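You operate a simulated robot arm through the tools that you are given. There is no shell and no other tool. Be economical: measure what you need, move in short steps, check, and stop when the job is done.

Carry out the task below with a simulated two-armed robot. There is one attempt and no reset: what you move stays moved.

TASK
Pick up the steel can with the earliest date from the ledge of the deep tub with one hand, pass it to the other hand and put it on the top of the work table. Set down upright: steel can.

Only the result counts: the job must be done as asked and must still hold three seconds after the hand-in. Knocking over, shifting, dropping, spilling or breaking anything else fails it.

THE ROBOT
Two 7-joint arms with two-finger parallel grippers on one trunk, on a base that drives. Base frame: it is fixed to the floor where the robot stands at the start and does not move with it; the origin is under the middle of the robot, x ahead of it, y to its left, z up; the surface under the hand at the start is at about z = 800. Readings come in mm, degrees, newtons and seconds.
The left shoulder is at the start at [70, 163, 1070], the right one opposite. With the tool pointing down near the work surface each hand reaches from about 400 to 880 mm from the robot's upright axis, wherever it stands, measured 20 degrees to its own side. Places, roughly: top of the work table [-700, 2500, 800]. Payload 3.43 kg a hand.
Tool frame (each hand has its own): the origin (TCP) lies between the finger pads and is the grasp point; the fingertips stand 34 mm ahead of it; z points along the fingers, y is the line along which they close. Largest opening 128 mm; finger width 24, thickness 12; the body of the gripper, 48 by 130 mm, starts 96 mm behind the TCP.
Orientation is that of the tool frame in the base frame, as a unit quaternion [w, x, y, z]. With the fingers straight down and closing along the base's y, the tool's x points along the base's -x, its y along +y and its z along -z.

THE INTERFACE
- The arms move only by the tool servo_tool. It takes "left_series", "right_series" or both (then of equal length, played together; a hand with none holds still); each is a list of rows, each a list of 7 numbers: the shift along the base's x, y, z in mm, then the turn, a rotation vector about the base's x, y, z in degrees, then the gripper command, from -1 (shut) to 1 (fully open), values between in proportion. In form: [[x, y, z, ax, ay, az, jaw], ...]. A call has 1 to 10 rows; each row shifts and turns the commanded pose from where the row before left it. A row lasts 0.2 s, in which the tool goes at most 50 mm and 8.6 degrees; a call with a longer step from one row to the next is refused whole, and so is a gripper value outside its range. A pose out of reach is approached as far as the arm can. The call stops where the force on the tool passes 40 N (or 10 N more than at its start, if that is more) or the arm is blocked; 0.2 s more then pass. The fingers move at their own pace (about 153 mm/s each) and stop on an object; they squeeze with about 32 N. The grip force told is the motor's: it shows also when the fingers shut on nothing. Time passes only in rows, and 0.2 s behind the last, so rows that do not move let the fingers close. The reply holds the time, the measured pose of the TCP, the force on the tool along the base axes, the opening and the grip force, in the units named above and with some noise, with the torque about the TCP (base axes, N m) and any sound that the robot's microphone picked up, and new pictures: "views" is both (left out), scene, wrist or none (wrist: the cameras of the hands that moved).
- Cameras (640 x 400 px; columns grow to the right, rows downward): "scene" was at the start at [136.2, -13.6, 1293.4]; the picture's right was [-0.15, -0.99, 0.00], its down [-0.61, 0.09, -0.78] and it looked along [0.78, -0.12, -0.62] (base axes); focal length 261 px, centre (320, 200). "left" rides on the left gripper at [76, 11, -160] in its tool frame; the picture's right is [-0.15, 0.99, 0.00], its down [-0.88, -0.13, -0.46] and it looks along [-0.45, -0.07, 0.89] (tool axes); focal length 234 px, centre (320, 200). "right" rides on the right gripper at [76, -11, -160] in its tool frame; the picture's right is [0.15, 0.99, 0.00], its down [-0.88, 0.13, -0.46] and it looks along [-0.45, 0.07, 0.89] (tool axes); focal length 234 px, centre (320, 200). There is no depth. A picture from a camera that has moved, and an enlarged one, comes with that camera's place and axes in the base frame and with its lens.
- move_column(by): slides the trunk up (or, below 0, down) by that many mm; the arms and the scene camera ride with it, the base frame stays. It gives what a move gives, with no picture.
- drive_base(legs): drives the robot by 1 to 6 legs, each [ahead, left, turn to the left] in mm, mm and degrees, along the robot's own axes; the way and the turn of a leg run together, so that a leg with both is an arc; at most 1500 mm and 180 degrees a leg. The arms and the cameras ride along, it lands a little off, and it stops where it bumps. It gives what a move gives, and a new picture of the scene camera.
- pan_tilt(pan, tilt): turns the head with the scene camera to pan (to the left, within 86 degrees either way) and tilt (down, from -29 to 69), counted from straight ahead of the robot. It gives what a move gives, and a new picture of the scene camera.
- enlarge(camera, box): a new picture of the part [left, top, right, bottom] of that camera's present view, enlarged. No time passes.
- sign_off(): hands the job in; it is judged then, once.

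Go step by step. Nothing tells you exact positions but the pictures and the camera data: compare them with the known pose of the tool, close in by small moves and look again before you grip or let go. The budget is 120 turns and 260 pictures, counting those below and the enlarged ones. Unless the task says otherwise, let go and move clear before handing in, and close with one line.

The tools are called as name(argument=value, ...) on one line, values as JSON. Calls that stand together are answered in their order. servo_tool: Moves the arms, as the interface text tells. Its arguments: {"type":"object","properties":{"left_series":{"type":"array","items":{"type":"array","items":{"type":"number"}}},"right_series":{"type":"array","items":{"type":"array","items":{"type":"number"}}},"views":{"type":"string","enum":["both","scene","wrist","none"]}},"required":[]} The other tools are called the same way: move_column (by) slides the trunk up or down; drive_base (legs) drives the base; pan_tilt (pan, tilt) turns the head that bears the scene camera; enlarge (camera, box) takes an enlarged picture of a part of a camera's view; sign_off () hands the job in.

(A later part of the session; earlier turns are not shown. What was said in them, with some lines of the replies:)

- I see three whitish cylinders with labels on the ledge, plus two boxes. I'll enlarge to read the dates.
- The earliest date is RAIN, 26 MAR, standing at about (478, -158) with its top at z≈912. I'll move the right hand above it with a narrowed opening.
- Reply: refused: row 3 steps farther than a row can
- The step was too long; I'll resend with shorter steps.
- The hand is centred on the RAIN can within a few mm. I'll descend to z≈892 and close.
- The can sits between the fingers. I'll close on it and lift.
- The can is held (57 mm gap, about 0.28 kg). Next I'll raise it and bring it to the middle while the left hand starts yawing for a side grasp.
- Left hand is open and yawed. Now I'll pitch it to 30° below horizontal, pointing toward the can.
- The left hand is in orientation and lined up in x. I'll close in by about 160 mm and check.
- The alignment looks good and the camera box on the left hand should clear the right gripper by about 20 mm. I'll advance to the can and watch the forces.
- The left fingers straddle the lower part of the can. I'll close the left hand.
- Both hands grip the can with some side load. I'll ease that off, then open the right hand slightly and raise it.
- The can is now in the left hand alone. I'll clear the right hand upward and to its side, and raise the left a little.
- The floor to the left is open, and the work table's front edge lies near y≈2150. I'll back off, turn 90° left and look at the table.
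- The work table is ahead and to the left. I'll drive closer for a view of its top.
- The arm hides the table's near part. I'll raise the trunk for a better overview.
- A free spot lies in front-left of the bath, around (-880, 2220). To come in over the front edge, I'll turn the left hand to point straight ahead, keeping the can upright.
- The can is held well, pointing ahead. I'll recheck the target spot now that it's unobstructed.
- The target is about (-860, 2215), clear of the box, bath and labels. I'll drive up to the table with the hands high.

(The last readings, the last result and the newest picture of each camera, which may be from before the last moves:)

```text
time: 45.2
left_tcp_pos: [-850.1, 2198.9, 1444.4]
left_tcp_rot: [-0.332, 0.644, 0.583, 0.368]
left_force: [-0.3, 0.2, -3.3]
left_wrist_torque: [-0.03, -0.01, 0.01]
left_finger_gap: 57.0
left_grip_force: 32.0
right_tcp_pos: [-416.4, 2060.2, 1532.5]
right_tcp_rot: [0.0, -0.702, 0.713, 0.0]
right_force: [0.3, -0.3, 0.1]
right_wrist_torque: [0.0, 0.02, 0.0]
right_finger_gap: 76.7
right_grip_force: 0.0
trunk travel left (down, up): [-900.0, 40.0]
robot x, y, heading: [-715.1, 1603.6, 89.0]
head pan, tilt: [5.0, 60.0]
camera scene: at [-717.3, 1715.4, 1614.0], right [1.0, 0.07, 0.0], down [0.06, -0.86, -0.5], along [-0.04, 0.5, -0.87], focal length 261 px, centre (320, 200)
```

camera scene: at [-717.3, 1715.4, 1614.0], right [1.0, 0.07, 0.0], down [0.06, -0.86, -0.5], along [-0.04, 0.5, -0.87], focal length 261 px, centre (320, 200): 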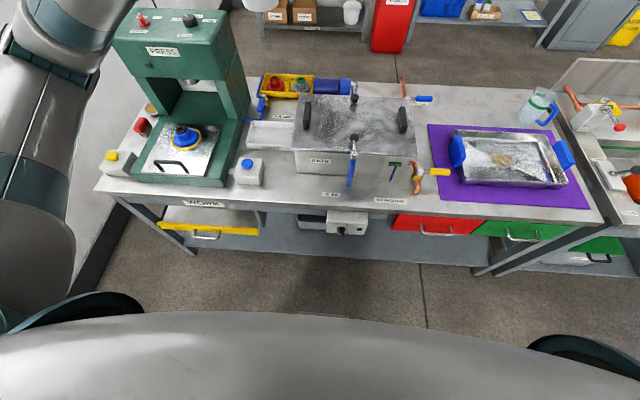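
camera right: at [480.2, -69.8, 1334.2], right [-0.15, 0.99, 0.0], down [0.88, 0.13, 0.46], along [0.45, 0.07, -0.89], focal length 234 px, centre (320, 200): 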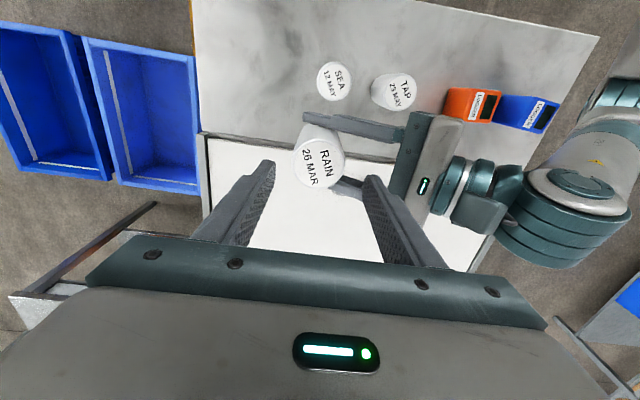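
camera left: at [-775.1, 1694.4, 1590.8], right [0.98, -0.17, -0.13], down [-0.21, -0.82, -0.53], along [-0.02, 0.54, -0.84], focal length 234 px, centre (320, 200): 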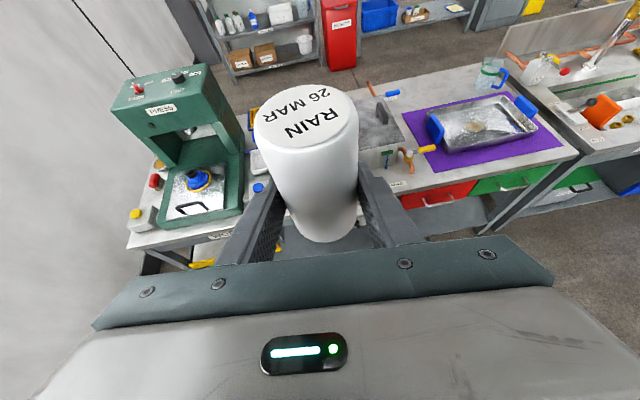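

The fresh view confirms the spot. I'll lower the trunk 250 mm and then check.

move_column(by=-250)

servo_tool(left_series=[[-4, 3, -30, 0, 0, 0, -1], [-4, 3, -30, 0, 0, 0, -1], [0, 0, -30, 0, 0, 0, -1], [0, 0, -30, 0, 0, 0, -1]])

```text
time: 47.8
left_tcp_pos: [-849.9, 2196.7, 1194.5]
left_tcp_rot: [-0.333, 0.643, 0.583, 0.368]
left_force: [0.2, -0.4, -2.7]
left_wrist_torque: [0.0, 0.01, 0.0]
left_finger_gap: 56.6
left_grip_force: 31.9
right_tcp_pos: [-415.9, 2059.5, 1283.3]
right_tcp_rot: [-0.001, -0.701, 0.713, 0.0]
right_force: [-0.1, -0.4, 1.2]
right_wrist_torque: [0.02, -0.02, -0.01]
right_finger_gap: 77.2
right_grip_force: 0.1
trunk travel left (down, up): [-650.0, 290.0]
robot x, y, heading: [-717.6, 1598.0, 89.1]
head pan, tilt: [5.0, 60.0]
```

```text
time: 48.8
left_tcp_pos: [-860.1, 2205.0, 1076.4]
left_tcp_rot: [-0.331, 0.645, 0.582, 0.369]
left_force: [-0.4, 0.3, -2.5]
left_wrist_torque: [0.0, -0.01, -0.02]
left_finger_gap: 56.9
left_grip_force: 31.5
right_tcp_pos: [-417.3, 2060.3, 1283.3]
right_tcp_rot: [0.0, -0.702, 0.712, 0.0]
right_force: [-0.4, 0.4, 0.0]
right_wrist_torque: [-0.02, 0.01, 0.02]
right_finger_gap: 76.7
right_grip_force: 0.1
trunk travel left (down, up): [-650.0, 290.0]
robot x, y, heading: [-713.5, 1601.0, 89.3]
head pan, tilt: [5.0, 60.0]
camera scene: at [-718.1, 1714.6, 1364.1], right [1.0, 0.07, 0.0], down [0.06, -0.86, -0.5], along [-0.04, 0.5, -0.87], focal length 261 px, centre (320, 200)
camera left: at [-859.0, 2106.4, 1222.1], right [0.98, -0.17, -0.12], down [-0.21, -0.82, -0.53], along [-0.01, 0.54, -0.84], focal length 234 px, centre (320, 200)
```

scene: 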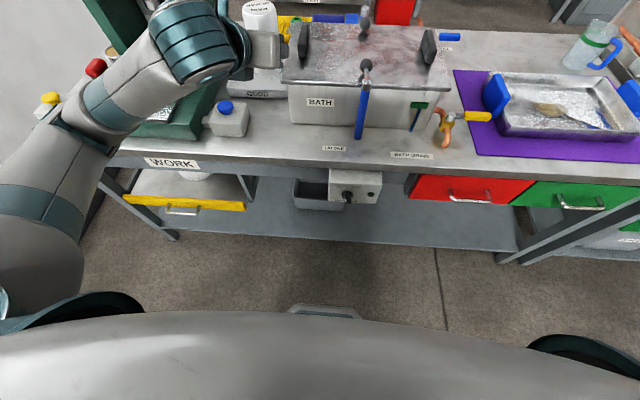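
left: 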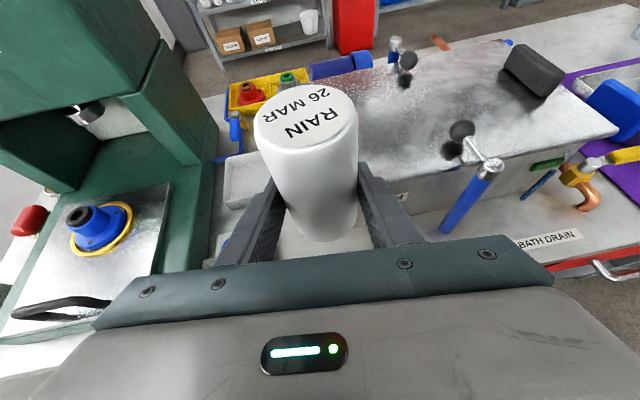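

Everything is clear. Continuing down 120 mm and checking.

servo_tool(left_series=[[0, 0, -30, 0, 0, 0, -1], [0, 0, -30, 0, 0, 0, -1], [0, 1, -30, 0, 0, 0, -1], [0, 1, -30, 0, 0, 0, -1]])

```text
time: 49.8
left_tcp_pos: [-844.0, 2206.9, 967.4]
left_tcp_rot: [-0.322, 0.639, 0.583, 0.384]
left_force: [-2.7, 0.7, -7.1]
left_wrist_torque: [0.33, -0.11, -0.21]
left_finger_gap: 56.8
left_grip_force: 32.1
left hand out of reach, approached as far as the arm can: row 4
right_tcp_pos: [-414.5, 2058.4, 1281.1]
right_tcp_rot: [0.0, -0.702, 0.713, 0.001]
right_force: [0.2, 0.4, -0.3]
right_wrist_torque: [-0.02, 0.01, 0.0]
right_finger_gap: 77.1
right_grip_force: 0.0
trunk travel left (down, up): [-650.0, 290.0]
robot x, y, heading: [-715.6, 1596.9, 89.0]
head pan, tilt: [5.0, 60.0]
camera scene: at [-715.7, 1714.8, 1364.1], right [1.0, 0.07, 0.0], down [0.06, -0.86, -0.5], along [-0.04, 0.5, -0.87], focal length 261 px, centre (320, 200)
camera left: at [-849.7, 2106.9, 1112.4], right [0.98, -0.18, -0.09], down [-0.2, -0.82, -0.54], along [0.03, 0.55, -0.84], focal length 234 px, centre (320, 200)
```

scene: 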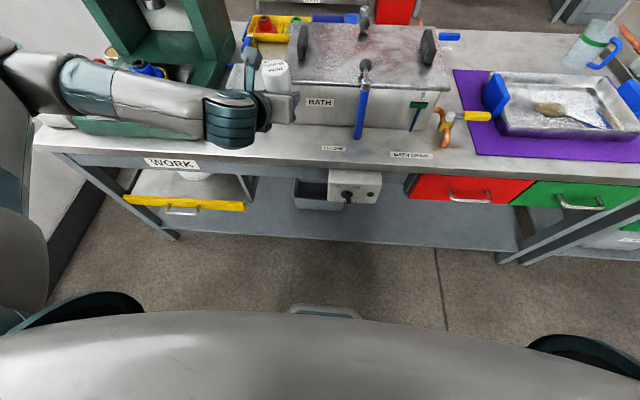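
left: 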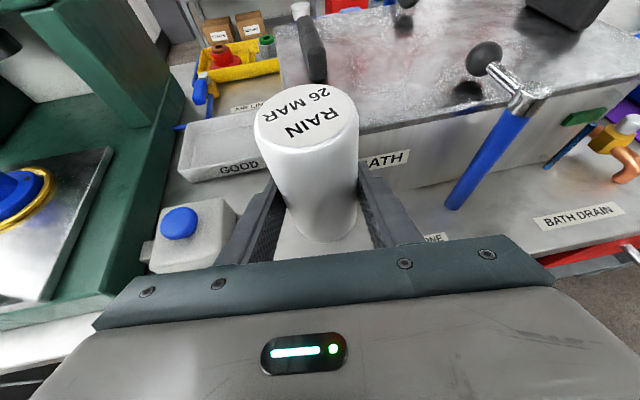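

The arm ran out of reach in this posture and swung its elbow forward. I'll reverse to the earlier good posture and use the trunk for the lowering instead.

servo_tool(left_series=[[0, -1, 30, 0, 0, 0, -1], [0, -1, 30, 0, 0, 0, -1], [0, 0, 30, 0, 0, 0, -1], [0, 0, 30, 0, 0, 0, -1], [0, 0, 30, 0, 0, 0, -1], [0, 0, 0, 0, 0, 0, -1]])

```text
time: 51.2
left_tcp_pos: [-859.2, 2204.8, 1103.9]
left_tcp_rot: [-0.332, 0.644, 0.583, 0.368]
left_force: [0.7, 0.3, -2.9]
left_wrist_torque: [-0.03, -0.01, -0.04]
left_finger_gap: 57.0
left_grip_force: 32.1
right_tcp_pos: [-416.1, 2059.4, 1283.6]
right_tcp_rot: [0.0, -0.702, 0.712, 0.0]
right_force: [-1.3, -0.5, 0.3]
right_wrist_torque: [0.03, 0.01, 0.01]
right_finger_gap: 76.7
right_grip_force: 0.1
trunk travel left (down, up): [-650.0, 290.0]
robot x, y, heading: [-719.0, 1596.4, 89.1]
head pan, tilt: [5.0, 60.0]
camera scene: at [-718.0, 1714.3, 1364.0], right [1.0, 0.07, 0.0], down [0.06, -0.86, -0.5], along [-0.04, 0.5, -0.87], focal length 261 px, centre (320, 200)
camera left: at [-859.3, 2106.0, 1250.1], right [0.98, -0.17, -0.12], down [-0.21, -0.82, -0.53], along [-0.01, 0.54, -0.84], focal length 234 px, centre (320, 200)
```

scene: 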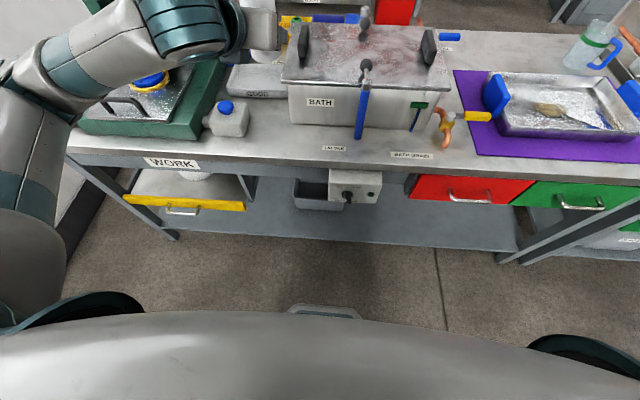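
left: 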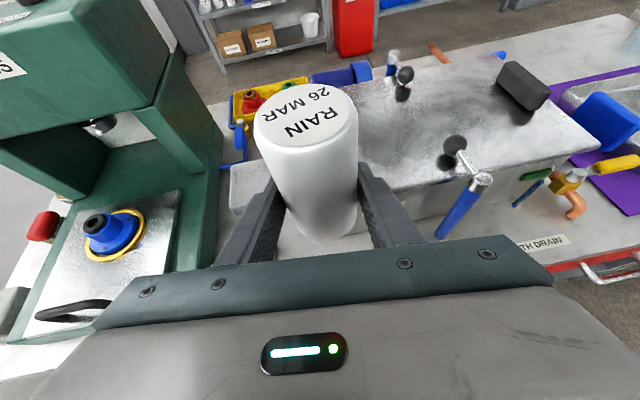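

The elbow is now too far forward to lower safely. I'll back off and swing the hand to point 45° to the right of ahead, then approach with the robot turned a bit left.

drive_base(legs=[[-350, 0, 0]])

servo_tool(left_series=[[10, -5, 0, 0, 0, -8, -1], [10, -5, 0, 0, 0, -8, -1], [15, -5, 0, 0, 0, -8, -1], [15, -5, 0, 0, 0, -8, -1], [15, -5, 0, 0, 0, -8, -1], [0, 0, 0, 0, 0, 0, -1]])

```text
time: 53.5
left_tcp_pos: [-863.3, 1852.6, 1103.4]
left_tcp_rot: [-0.332, 0.645, 0.582, 0.368]
left_force: [0.2, 0.6, -2.8]
left_wrist_torque: [-0.04, -0.01, -0.02]
left_finger_gap: 56.7
left_grip_force: 32.4
right_tcp_pos: [-421.6, 1706.7, 1281.6]
right_tcp_rot: [0.0, -0.701, 0.713, 0.0]
right_force: [0.1, -0.2, 0.0]
right_wrist_torque: [0.01, -0.01, 0.03]
right_finger_gap: 76.9
right_grip_force: 0.0
trunk travel left (down, up): [-650.0, 290.0]
robot x, y, heading: [-715.9, 1245.8, 89.0]
head pan, tilt: [5.0, 60.0]
camera scene: at [-722.9, 1362.5, 1364.0], right [1.0, 0.07, 0.0], down [0.06, -0.86, -0.5], along [-0.03, 0.5, -0.87], focal length 261 px, centre (320, 200)
```

scene: 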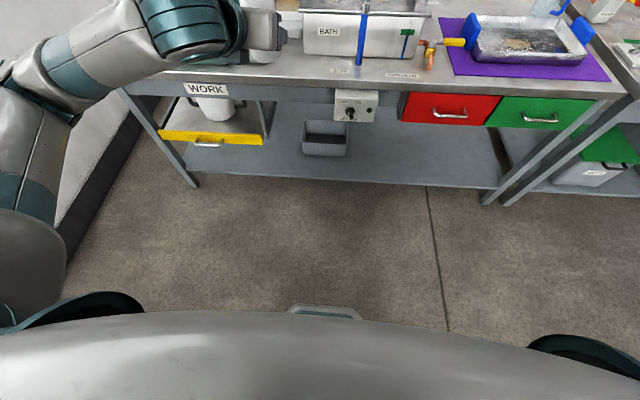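

```text
time: 54.9
left_tcp_pos: [-799.1, 1827.4, 1102.8]
left_tcp_rot: [-0.185, 0.805, 0.325, 0.46]
left_force: [0.2, -0.2, -3.0]
left_wrist_torque: [-0.02, 0.0, 0.0]
left_finger_gap: 56.8
left_grip_force: 31.8
right_tcp_pos: [-420.5, 1706.6, 1283.0]
right_tcp_rot: [0.0, -0.701, 0.713, 0.0]
right_force: [0.2, -0.2, -0.5]
right_wrist_torque: [-0.03, 0.04, -0.02]
right_finger_gap: 77.3
right_grip_force: 0.0
trunk travel left (down, up): [-650.0, 290.0]
robot x, y, heading: [-722.4, 1246.5, 88.8]
head pan, tilt: [5.0, 60.0]
camera scene: at [-722.8, 1362.3, 1364.1], right [1.0, 0.07, 0.0], down [0.06, -0.86, -0.5], along [-0.03, 0.5, -0.87], focal length 261 px, centre (320, 200)
camera left: at [-862.3, 1751.6, 1250.2], right [0.63, -0.76, -0.12], down [-0.69, -0.49, -0.53], along [0.34, 0.42, -0.84], focal length 234 px, centre (320, 200)
```

scene: 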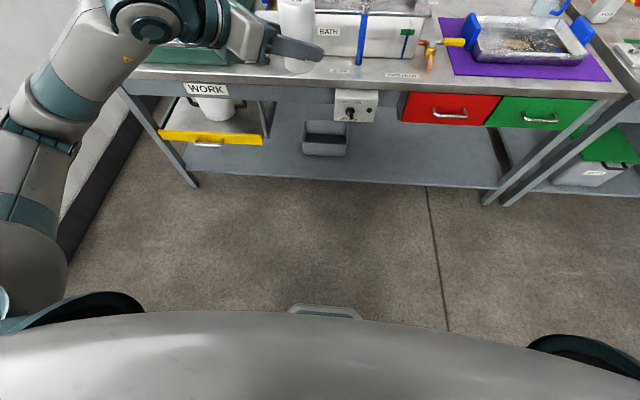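
left: 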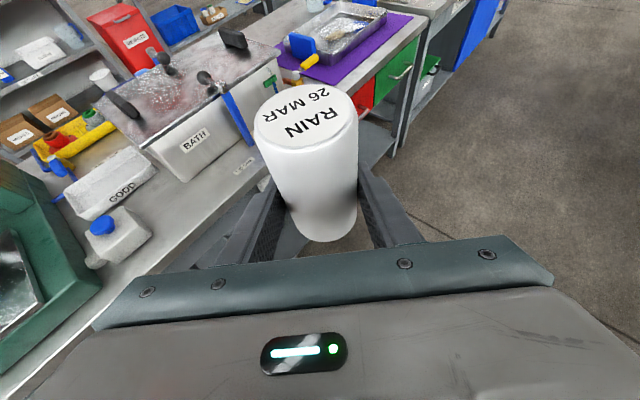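

This posture is better. I'll test lowering the arm here in free space.

servo_tool(left_series=[[0, 0, -25, 0, 0, 0, -1], [0, 0, -25, 0, 0, 0, -1], [0, 0, -25, 0, 0, 0, -1], [0, 0, -25, 0, 0, 0, -1], [0, 0, 0, 0, 0, 0, -1]], views="scene")

```text
time: 56.1
left_tcp_pos: [-799.8, 1827.1, 1004.0]
left_tcp_rot: [-0.185, 0.805, 0.326, 0.459]
left_force: [0.3, 0.5, -2.8]
left_wrist_torque: [0.01, 0.01, 0.01]
left_finger_gap: 56.8
left_grip_force: 31.9
right_tcp_pos: [-421.7, 1706.7, 1282.1]
right_tcp_rot: [0.0, -0.701, 0.713, 0.0]
right_force: [-0.2, 0.1, -0.5]
right_wrist_torque: [0.03, -0.01, 0.03]
right_finger_gap: 77.1
right_grip_force: 0.0
trunk travel left (down, up): [-650.0, 290.0]
robot x, y, heading: [-721.3, 1244.5, 88.8]
head pan, tilt: [5.0, 60.0]
camera scene: at [-722.6, 1362.2, 1364.1], right [1.0, 0.07, 0.0], down [0.06, -0.86, -0.5], along [-0.04, 0.5, -0.87], focal length 261 px, centre (320, 200)
```

scene: 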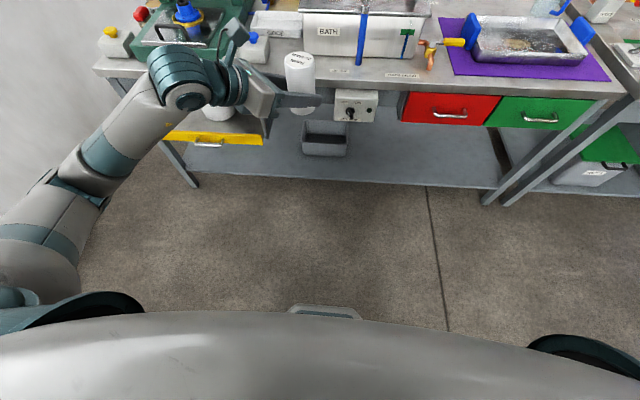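

The elbow stays well back now, so this posture works. I'll turn 20° left and shift in toward the table, stopping a bit short.

drive_base(legs=[[0, 0, 20], [0, -245, 0], [313, 0, 0]])

pan_tilt(pan=5, tilt=45)

```text
time: 60.7
left_tcp_pos: [-870.0, 2141.0, 1003.7]
left_tcp_rot: [-0.264, 0.735, 0.463, 0.42]
left_force: [-1.3, 1.3, -2.4]
left_wrist_torque: [-0.02, 0.01, -0.01]
left_finger_gap: 57.0
left_grip_force: 32.1
right_tcp_pos: [-473.1, 2156.7, 1282.3]
right_tcp_rot: [0.0, 0.815, -0.579, 0.0]
right_force: [0.5, -0.4, -0.7]
right_wrist_torque: [-0.05, 0.01, -0.01]
right_finger_gap: 76.9
right_grip_force: 0.0
trunk travel left (down, up): [-650.0, 290.0]
robot x, y, heading: [-592.0, 1622.7, 109.4]
head pan, tilt: [5.0, 60.0]
camera scene: at [-637.8, 1730.4, 1364.1], right [0.91, 0.41, 0.0], down [0.36, -0.79, -0.5], along [-0.2, 0.46, -0.87], focal length 261 px, centre (320, 200)
```

scene: 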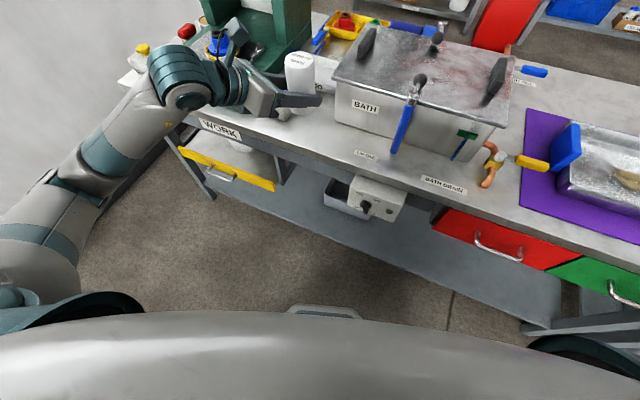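

```text
time: 61.4
left_tcp_pos: [-870.7, 2140.2, 1003.8]
left_tcp_rot: [-0.262, 0.736, 0.461, 0.421]
left_force: [0.0, -1.2, -3.0]
left_wrist_torque: [-0.03, 0.0, -0.04]
left_finger_gap: 57.1
left_grip_force: 31.9
right_tcp_pos: [-473.2, 2158.1, 1281.9]
right_tcp_rot: [0.001, 0.815, -0.579, 0.0]
right_force: [-1.3, -0.6, 0.4]
right_wrist_torque: [0.01, 0.02, 0.01]
right_finger_gap: 76.6
right_grip_force: 0.0
trunk travel left (down, up): [-650.0, 290.0]
robot x, y, heading: [-590.6, 1625.4, 109.2]
head pan, tilt: [5.0, 45.0]
camera scene: at [-643.8, 1743.5, 1383.5], right [0.91, 0.41, 0.0], down [0.29, -0.65, -0.71], along [-0.29, 0.64, -0.71], focal length 261 px, centre (320, 200)
```

scene: 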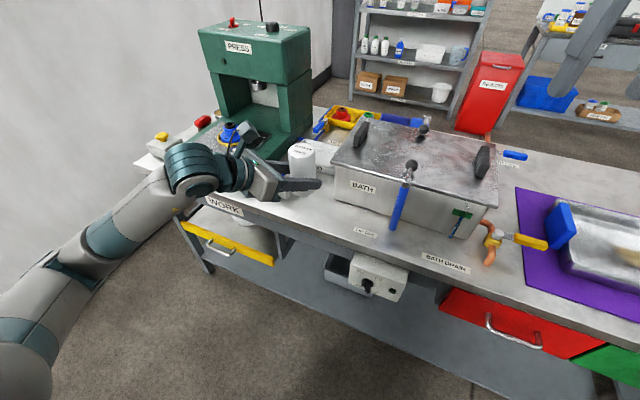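

Drive in the last bit, then look from the wrist camera.

drive_base(legs=[[65, -30, 0]])

servo_tool(left_series=[[0, 0, -25, 0, 0, 0, -1], [0, 0, -25, 0, 0, 0, -1], [0, 0, 0, 0, 0, 0, -1]])

```text
time: 62.5
left_tcp_pos: [-864.4, 2210.0, 1002.5]
left_tcp_rot: [-0.263, 0.735, 0.463, 0.42]
left_force: [1.1, -0.8, -3.5]
left_wrist_torque: [-0.01, 0.01, 0.0]
left_finger_gap: 56.8
left_grip_force: 31.9
right_tcp_pos: [-467.0, 2227.4, 1283.3]
right_tcp_rot: [0.0, 0.816, -0.579, 0.0]
right_force: [-0.1, 0.0, 0.5]
right_wrist_torque: [-0.04, 0.02, -0.02]
right_finger_gap: 76.7
right_grip_force: 0.0
trunk travel left (down, up): [-650.0, 290.0]
robot x, y, heading: [-589.3, 1695.9, 109.2]
head pan, tilt: [5.0, 45.0]
camera scene: at [-637.2, 1814.6, 1383.6], right [0.91, 0.41, 0.0], down [0.29, -0.64, -0.71], along [-0.29, 0.64, -0.71], focal length 261 px, centre (320, 200)
```

scene: 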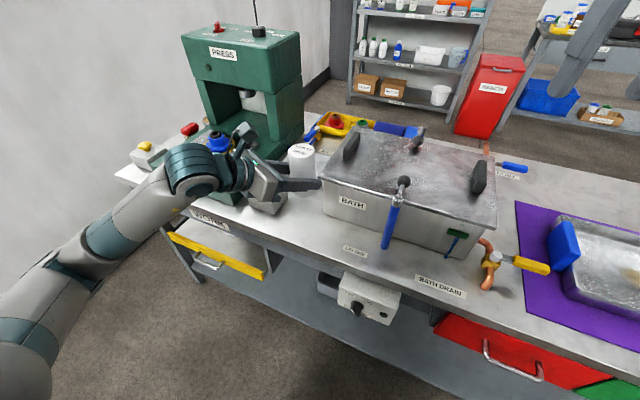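

```text
time: 63.3
left_tcp_pos: [-864.8, 2210.7, 953.9]
left_tcp_rot: [-0.264, 0.735, 0.463, 0.419]
left_force: [0.2, 0.1, -3.3]
left_wrist_torque: [-0.03, -0.01, 0.01]
left_finger_gap: 56.9
left_grip_force: 31.6
right_tcp_pos: [-467.5, 2229.2, 1282.8]
right_tcp_rot: [0.0, 0.816, -0.578, 0.0]
right_force: [-0.7, 0.0, -0.1]
right_wrist_torque: [0.01, 0.0, 0.0]
right_finger_gap: 76.9
right_grip_force: 0.1
trunk travel left (down, up): [-650.0, 290.0]
robot x, y, heading: [-586.6, 1697.0, 109.4]
head pan, tilt: [5.0, 45.0]
camera scene: at [-637.1, 1814.1, 1383.6], right [0.91, 0.41, 0.0], down [0.29, -0.64, -0.71], along [-0.29, 0.64, -0.71], focal length 261 px, centre (320, 200)
camera left: at [-897.6, 2118.5, 1100.5], right [0.86, -0.5, -0.12], down [-0.48, -0.7, -0.53], along [0.17, 0.51, -0.84], focal length 234 px, centre (320, 200)
```

scene: 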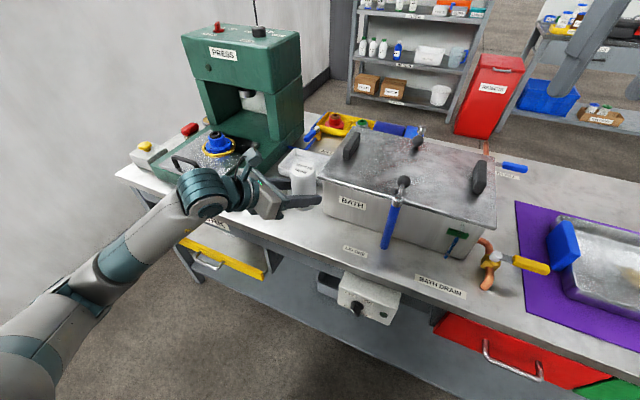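
left: 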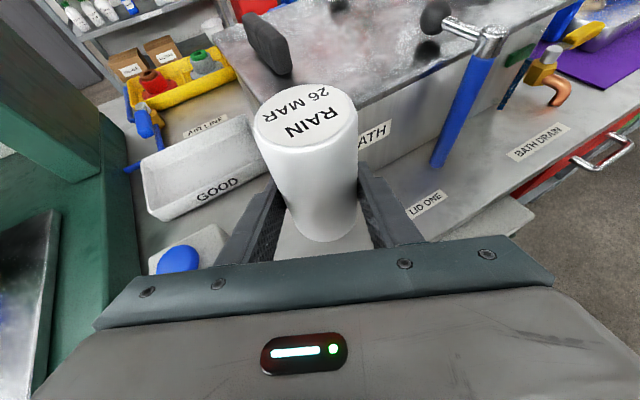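

The clearances to box, bath and labels look fine. I'll lower 85 mm, then feel for contact.

servo_tool(left_series=[[0, 0, -25, 0, 0, 0, -1], [0, 0, -25, 0, 0, 0, -1], [0, 0, -20, 0, 0, 0, -1], [0, 0, -15, 0, 0, 0, -1], [0, 0, 0, 0, 0, 0, -1]])

```text
time: 64.5
left_tcp_pos: [-864.5, 2209.6, 869.0]
left_tcp_rot: [-0.264, 0.735, 0.463, 0.419]
left_force: [0.3, -0.4, -3.2]
left_wrist_torque: [-0.02, 0.03, 0.02]
left_finger_gap: 56.9
left_grip_force: 31.7
right_tcp_pos: [-466.9, 2228.1, 1282.3]
right_tcp_rot: [0.0, 0.815, -0.579, 0.0]
right_force: [-0.5, 0.1, 0.1]
right_wrist_torque: [-0.01, 0.02, 0.01]
right_finger_gap: 76.6
right_grip_force: 0.0
trunk travel left (down, up): [-650.0, 290.0]
robot x, y, heading: [-589.1, 1694.1, 109.3]
head pan, tilt: [5.0, 45.0]
camera scene: at [-637.1, 1814.3, 1383.5], right [0.91, 0.41, 0.0], down [0.29, -0.64, -0.71], along [-0.29, 0.64, -0.71], focal length 261 px, centre (320, 200)
camera left: at [-897.8, 2116.6, 1015.3], right [0.86, -0.5, -0.12], down [-0.48, -0.7, -0.53], along [0.17, 0.51, -0.84], focal length 234 px, centre (320, 200)
```

scene: 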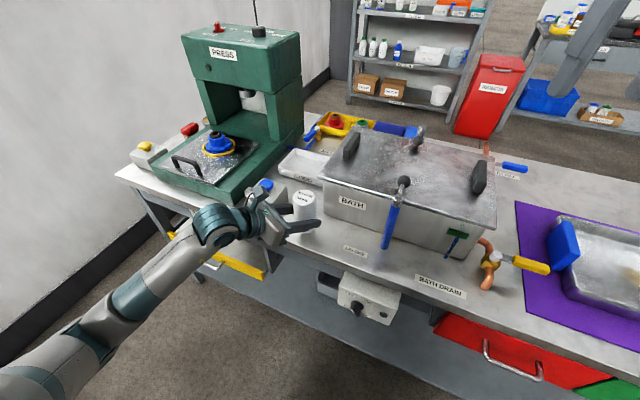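
left: 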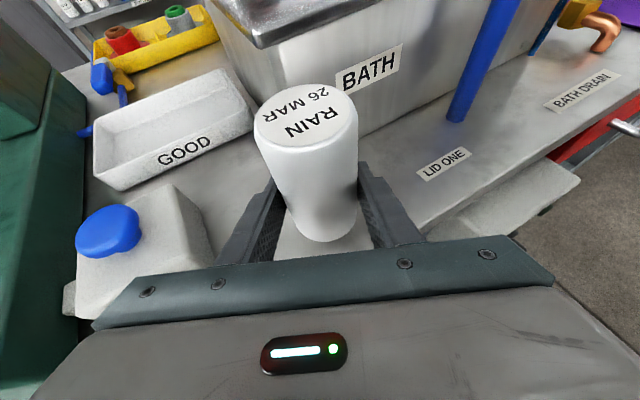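

About 30 mm to go. I'll lower gently in small steps, watching the force.

servo_tool(left_series=[[0, 0, -8, 0, 0, 0, -1], [0, 0, -7, 0, 0, 0, -1], [0, 0, -5, 0, 0, 0, -1], [0, 0, -3, 0, 0, 0, -1], [0, 0, 0, 0, 0, 0, -1]], views="none")

servo_tool(left_series=[[0, 0, -2, 0, 0, 0, -1], [0, 0, -2, 0, 0, 0, -1], [0, 0, 0, 0, 0, 0, -1]], views="none")

```text
time: 65.7
left_tcp_pos: [-865.1, 2210.5, 845.1]
left_tcp_rot: [-0.264, 0.735, 0.463, 0.42]
left_force: [0.1, 1.2, -3.2]
left_wrist_torque: [-0.03, -0.02, 0.01]
left_finger_gap: 56.9
left_grip_force: 32.4
right_tcp_pos: [-466.8, 2228.5, 1281.7]
right_tcp_rot: [0.0, 0.815, -0.579, 0.0]
right_force: [0.0, -0.9, -0.7]
right_wrist_torque: [-0.03, 0.01, 0.01]
right_finger_gap: 76.9
right_grip_force: 0.0
trunk travel left (down, up): [-650.0, 290.0]
robot x, y, heading: [-585.8, 1691.3, 109.4]
head pan, tilt: [5.0, 45.0]
```

```text
time: 66.5
left_tcp_pos: [-863.8, 2210.7, 841.2]
left_tcp_rot: [-0.263, 0.735, 0.462, 0.42]
left_force: [-0.8, 0.8, -0.9]
left_wrist_torque: [0.09, -0.05, 0.07]
left_finger_gap: 57.1
left_grip_force: 32.0
right_tcp_pos: [-466.4, 2228.3, 1283.4]
right_tcp_rot: [0.0, 0.815, -0.579, 0.0]
right_force: [0.5, -0.5, 0.2]
right_wrist_torque: [0.0, 0.0, 0.01]
right_finger_gap: 76.8
right_grip_force: 0.1
trunk travel left (down, up): [-650.0, 290.0]
robot x, y, heading: [-586.8, 1692.8, 109.2]
head pan, tilt: [5.0, 45.0]
```

Contact is starting at z≈841. One more mm to seat it, then look.

servo_tool(left_series=[[0, 0, -1, 0, 0, 0, -1], [0, 0, -0.5, 0, 0, 0, -1], [0, 0, 0, 0, 0, 0, -1]])

enlarge(camera="scene", box=[240, 160, 360, 260])

```text
time: 67.3
left_tcp_pos: [-864.1, 2209.8, 841.9]
left_tcp_rot: [-0.265, 0.734, 0.462, 0.421]
left_force: [-3.7, 4.8, 9.7]
left_wrist_torque: [0.23, -0.22, 0.07]
left_finger_gap: 56.7
left_grip_force: 31.8
right_tcp_pos: [-467.9, 2228.9, 1283.3]
right_tcp_rot: [0.0, 0.816, -0.578, 0.001]
right_force: [0.0, 0.5, -0.2]
right_wrist_torque: [-0.02, -0.02, 0.03]
right_finger_gap: 76.9
right_grip_force: 0.1
trunk travel left (down, up): [-650.0, 290.0]
robot x, y, heading: [-587.6, 1689.2, 109.2]
head pan, tilt: [5.0, 45.0]
camera scene: at [-636.9, 1813.5, 1383.8], right [0.91, 0.41, 0.0], down [0.29, -0.64, -0.71], along [-0.29, 0.64, -0.71], focal length 261 px, centre (320, 200)
camera left: at [-896.8, 2116.7, 988.5], right [0.86, -0.49, -0.13], down [-0.48, -0.7, -0.53], along [0.17, 0.52, -0.84], focal length 234 px, centre (320, 200)
```

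scene: 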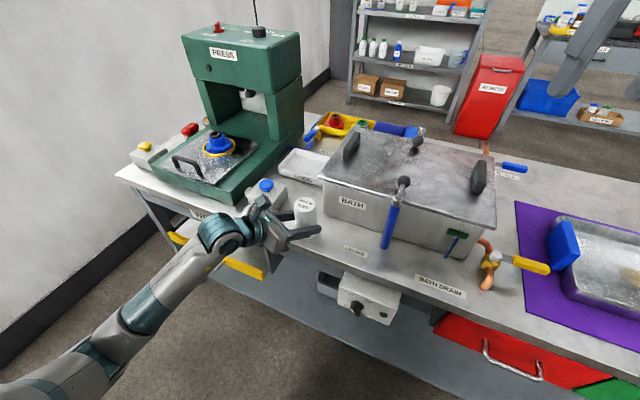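
left: 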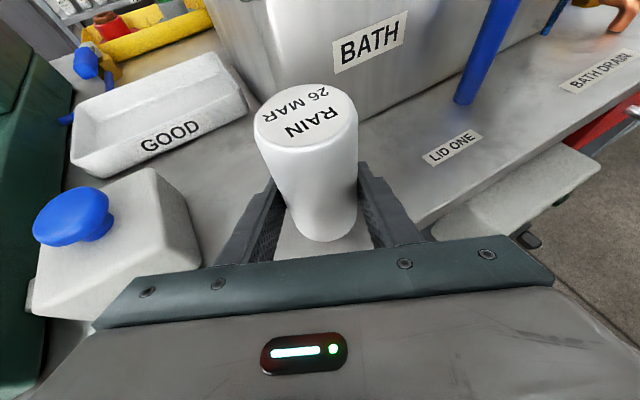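

```text
4.00 times, centred on (300, 210) of scene
camera zoom: at [-636.9, 1813.5, 1383.8], right [0.91, 0.41, 0.0], down [0.29, -0.64, -0.71], along [-0.29, 0.64, -0.71], focal length 1044 px, centre (400, 160)
```

zoom: 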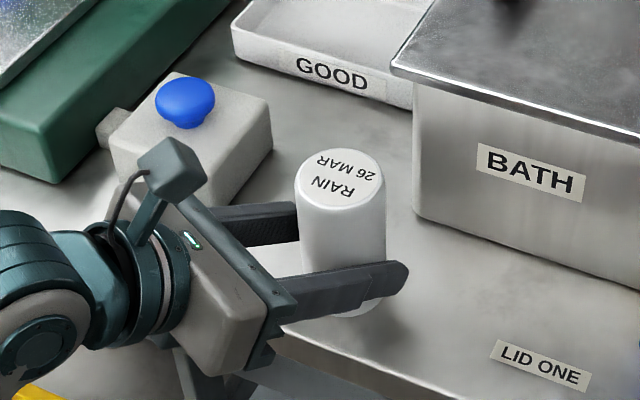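

The can is seated and upright. I'll open the fingers moderately and back out along the tool axis.

servo_tool(left_series=[[0, 0, 0, 0, 0, 0, 0.0], [0, 0, 0, 0, 0, 0, 0.3], [0, 0, 0, 0, 0, 0, 0.3]])

```text
time: 68.1
left_tcp_pos: [-862.7, 2210.7, 840.4]
left_tcp_rot: [-0.263, 0.735, 0.463, 0.42]
left_force: [0.6, 0.4, -0.1]
left_wrist_torque: [-0.01, 0.03, 0.0]
left_finger_gap: 83.1
left_grip_force: 0.0
right_tcp_pos: [-466.8, 2228.5, 1283.3]
right_tcp_rot: [0.0, 0.816, -0.578, 0.0]
right_force: [-1.0, -1.0, -0.4]
right_wrist_torque: [0.02, -0.05, 0.0]
right_finger_gap: 77.0
right_grip_force: 0.0
trunk travel left (down, up): [-650.0, 290.0]
robot x, y, heading: [-587.5, 1695.4, 109.2]
head pan, tilt: [5.0, 45.0]
camera scene: at [-637.0, 1814.0, 1383.6], right [0.91, 0.41, 0.0], down [0.29, -0.64, -0.71], along [-0.29, 0.64, -0.71], focal length 261 px, centre (320, 200)
camera left: at [-896.6, 2117.0, 987.1], right [0.86, -0.5, -0.12], down [-0.48, -0.7, -0.53], along [0.17, 0.51, -0.84], focal length 234 px, centre (320, 200)
```

scene: 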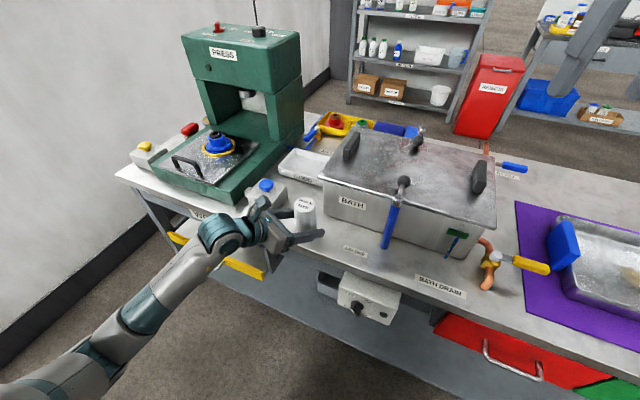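
left: 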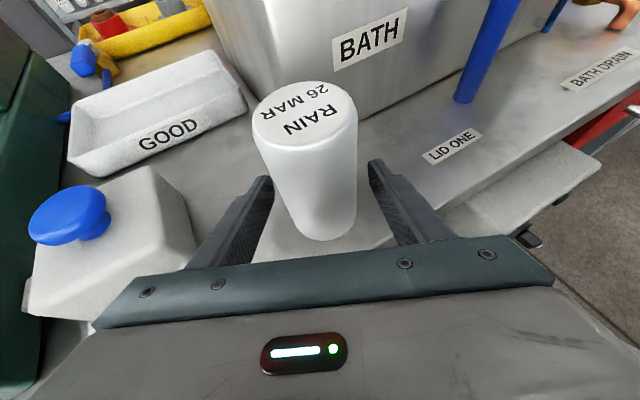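

Released and standing free. Backing out now.

servo_tool(left_series=[[-4, -8, 5, 0, 0, 0, 0.3], [-8, -16, 10, 0, 0, 0, 0.3], [-10, -20, 13, 0, 0, 0, 0.3], [-10, -20, 13, 0, 0, 0, 0.3], [-12, -24, 16, 0, 0, 0, 0.3], [-12, -24, 16, 0, 0, 0, 0.3], [0, 0, 0, 0, 0, 0, 0.3]])

enlarge(camera="scene", box=[220, 150, 380, 250])

```text
time: 69.7
left_tcp_pos: [-921.4, 2098.7, 912.0]
left_tcp_rot: [-0.264, 0.735, 0.463, 0.42]
left_force: [0.7, -0.6, 0.1]
left_wrist_torque: [0.01, 0.02, 0.0]
left_finger_gap: 83.0
left_grip_force: 0.0
right_tcp_pos: [-467.0, 2229.0, 1282.5]
right_tcp_rot: [0.0, 0.816, -0.578, 0.0]
right_force: [-0.6, -0.2, -0.9]
right_wrist_torque: [-0.04, -0.06, -0.01]
right_finger_gap: 76.9
right_grip_force: 0.1
trunk travel left (down, up): [-650.0, 290.0]
robot x, y, heading: [-588.3, 1693.3, 109.1]
head pan, tilt: [5.0, 45.0]
camera scene: at [-636.8, 1814.7, 1383.5], right [0.91, 0.41, 0.0], down [0.29, -0.65, -0.71], along [-0.29, 0.64, -0.71], focal length 261 px, centre (320, 200)
camera left: at [-953.6, 2005.8, 1059.2], right [0.86, -0.5, -0.12], down [-0.48, -0.7, -0.53], along [0.17, 0.51, -0.84], focal length 234 px, centre (320, 200)
```

scene: 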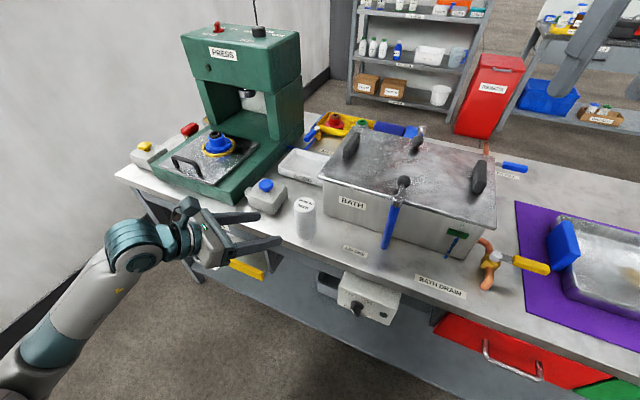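
left: 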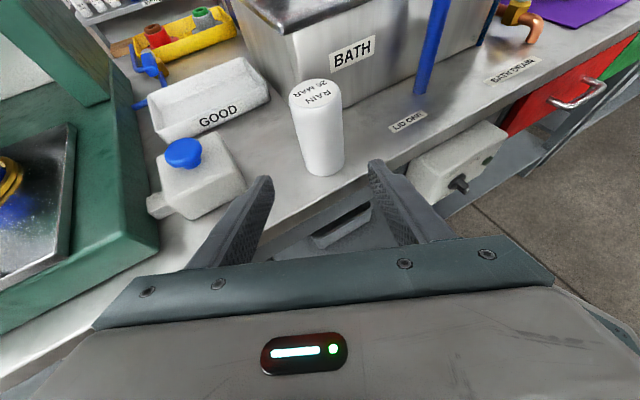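

```text
4.00 times, centred on (300, 200) of scene
camera zoom: at [-636.8, 1814.7, 1383.5], right [0.91, 0.41, 0.0], down [0.29, -0.65, -0.71], along [-0.29, 0.64, -0.71], focal length 1044 px, centre (400, 200)
```

zoom: 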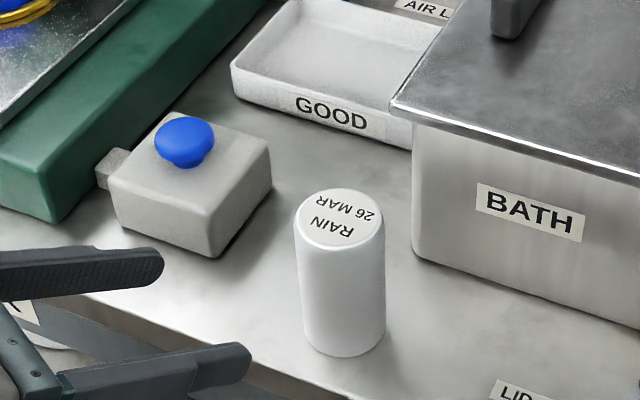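

The RAIN can stands upright on the work table, clear of everything, and both hands are empty and clear. I'm handing in.

sign_off()

```text
The job is handed in.
```

I picked up the RAIN can (26 MAR, the earliest date) from the tub ledge with the right hand, passed it to the left and set it upright on the work table. Nothing else was knocked or moved that I could see.
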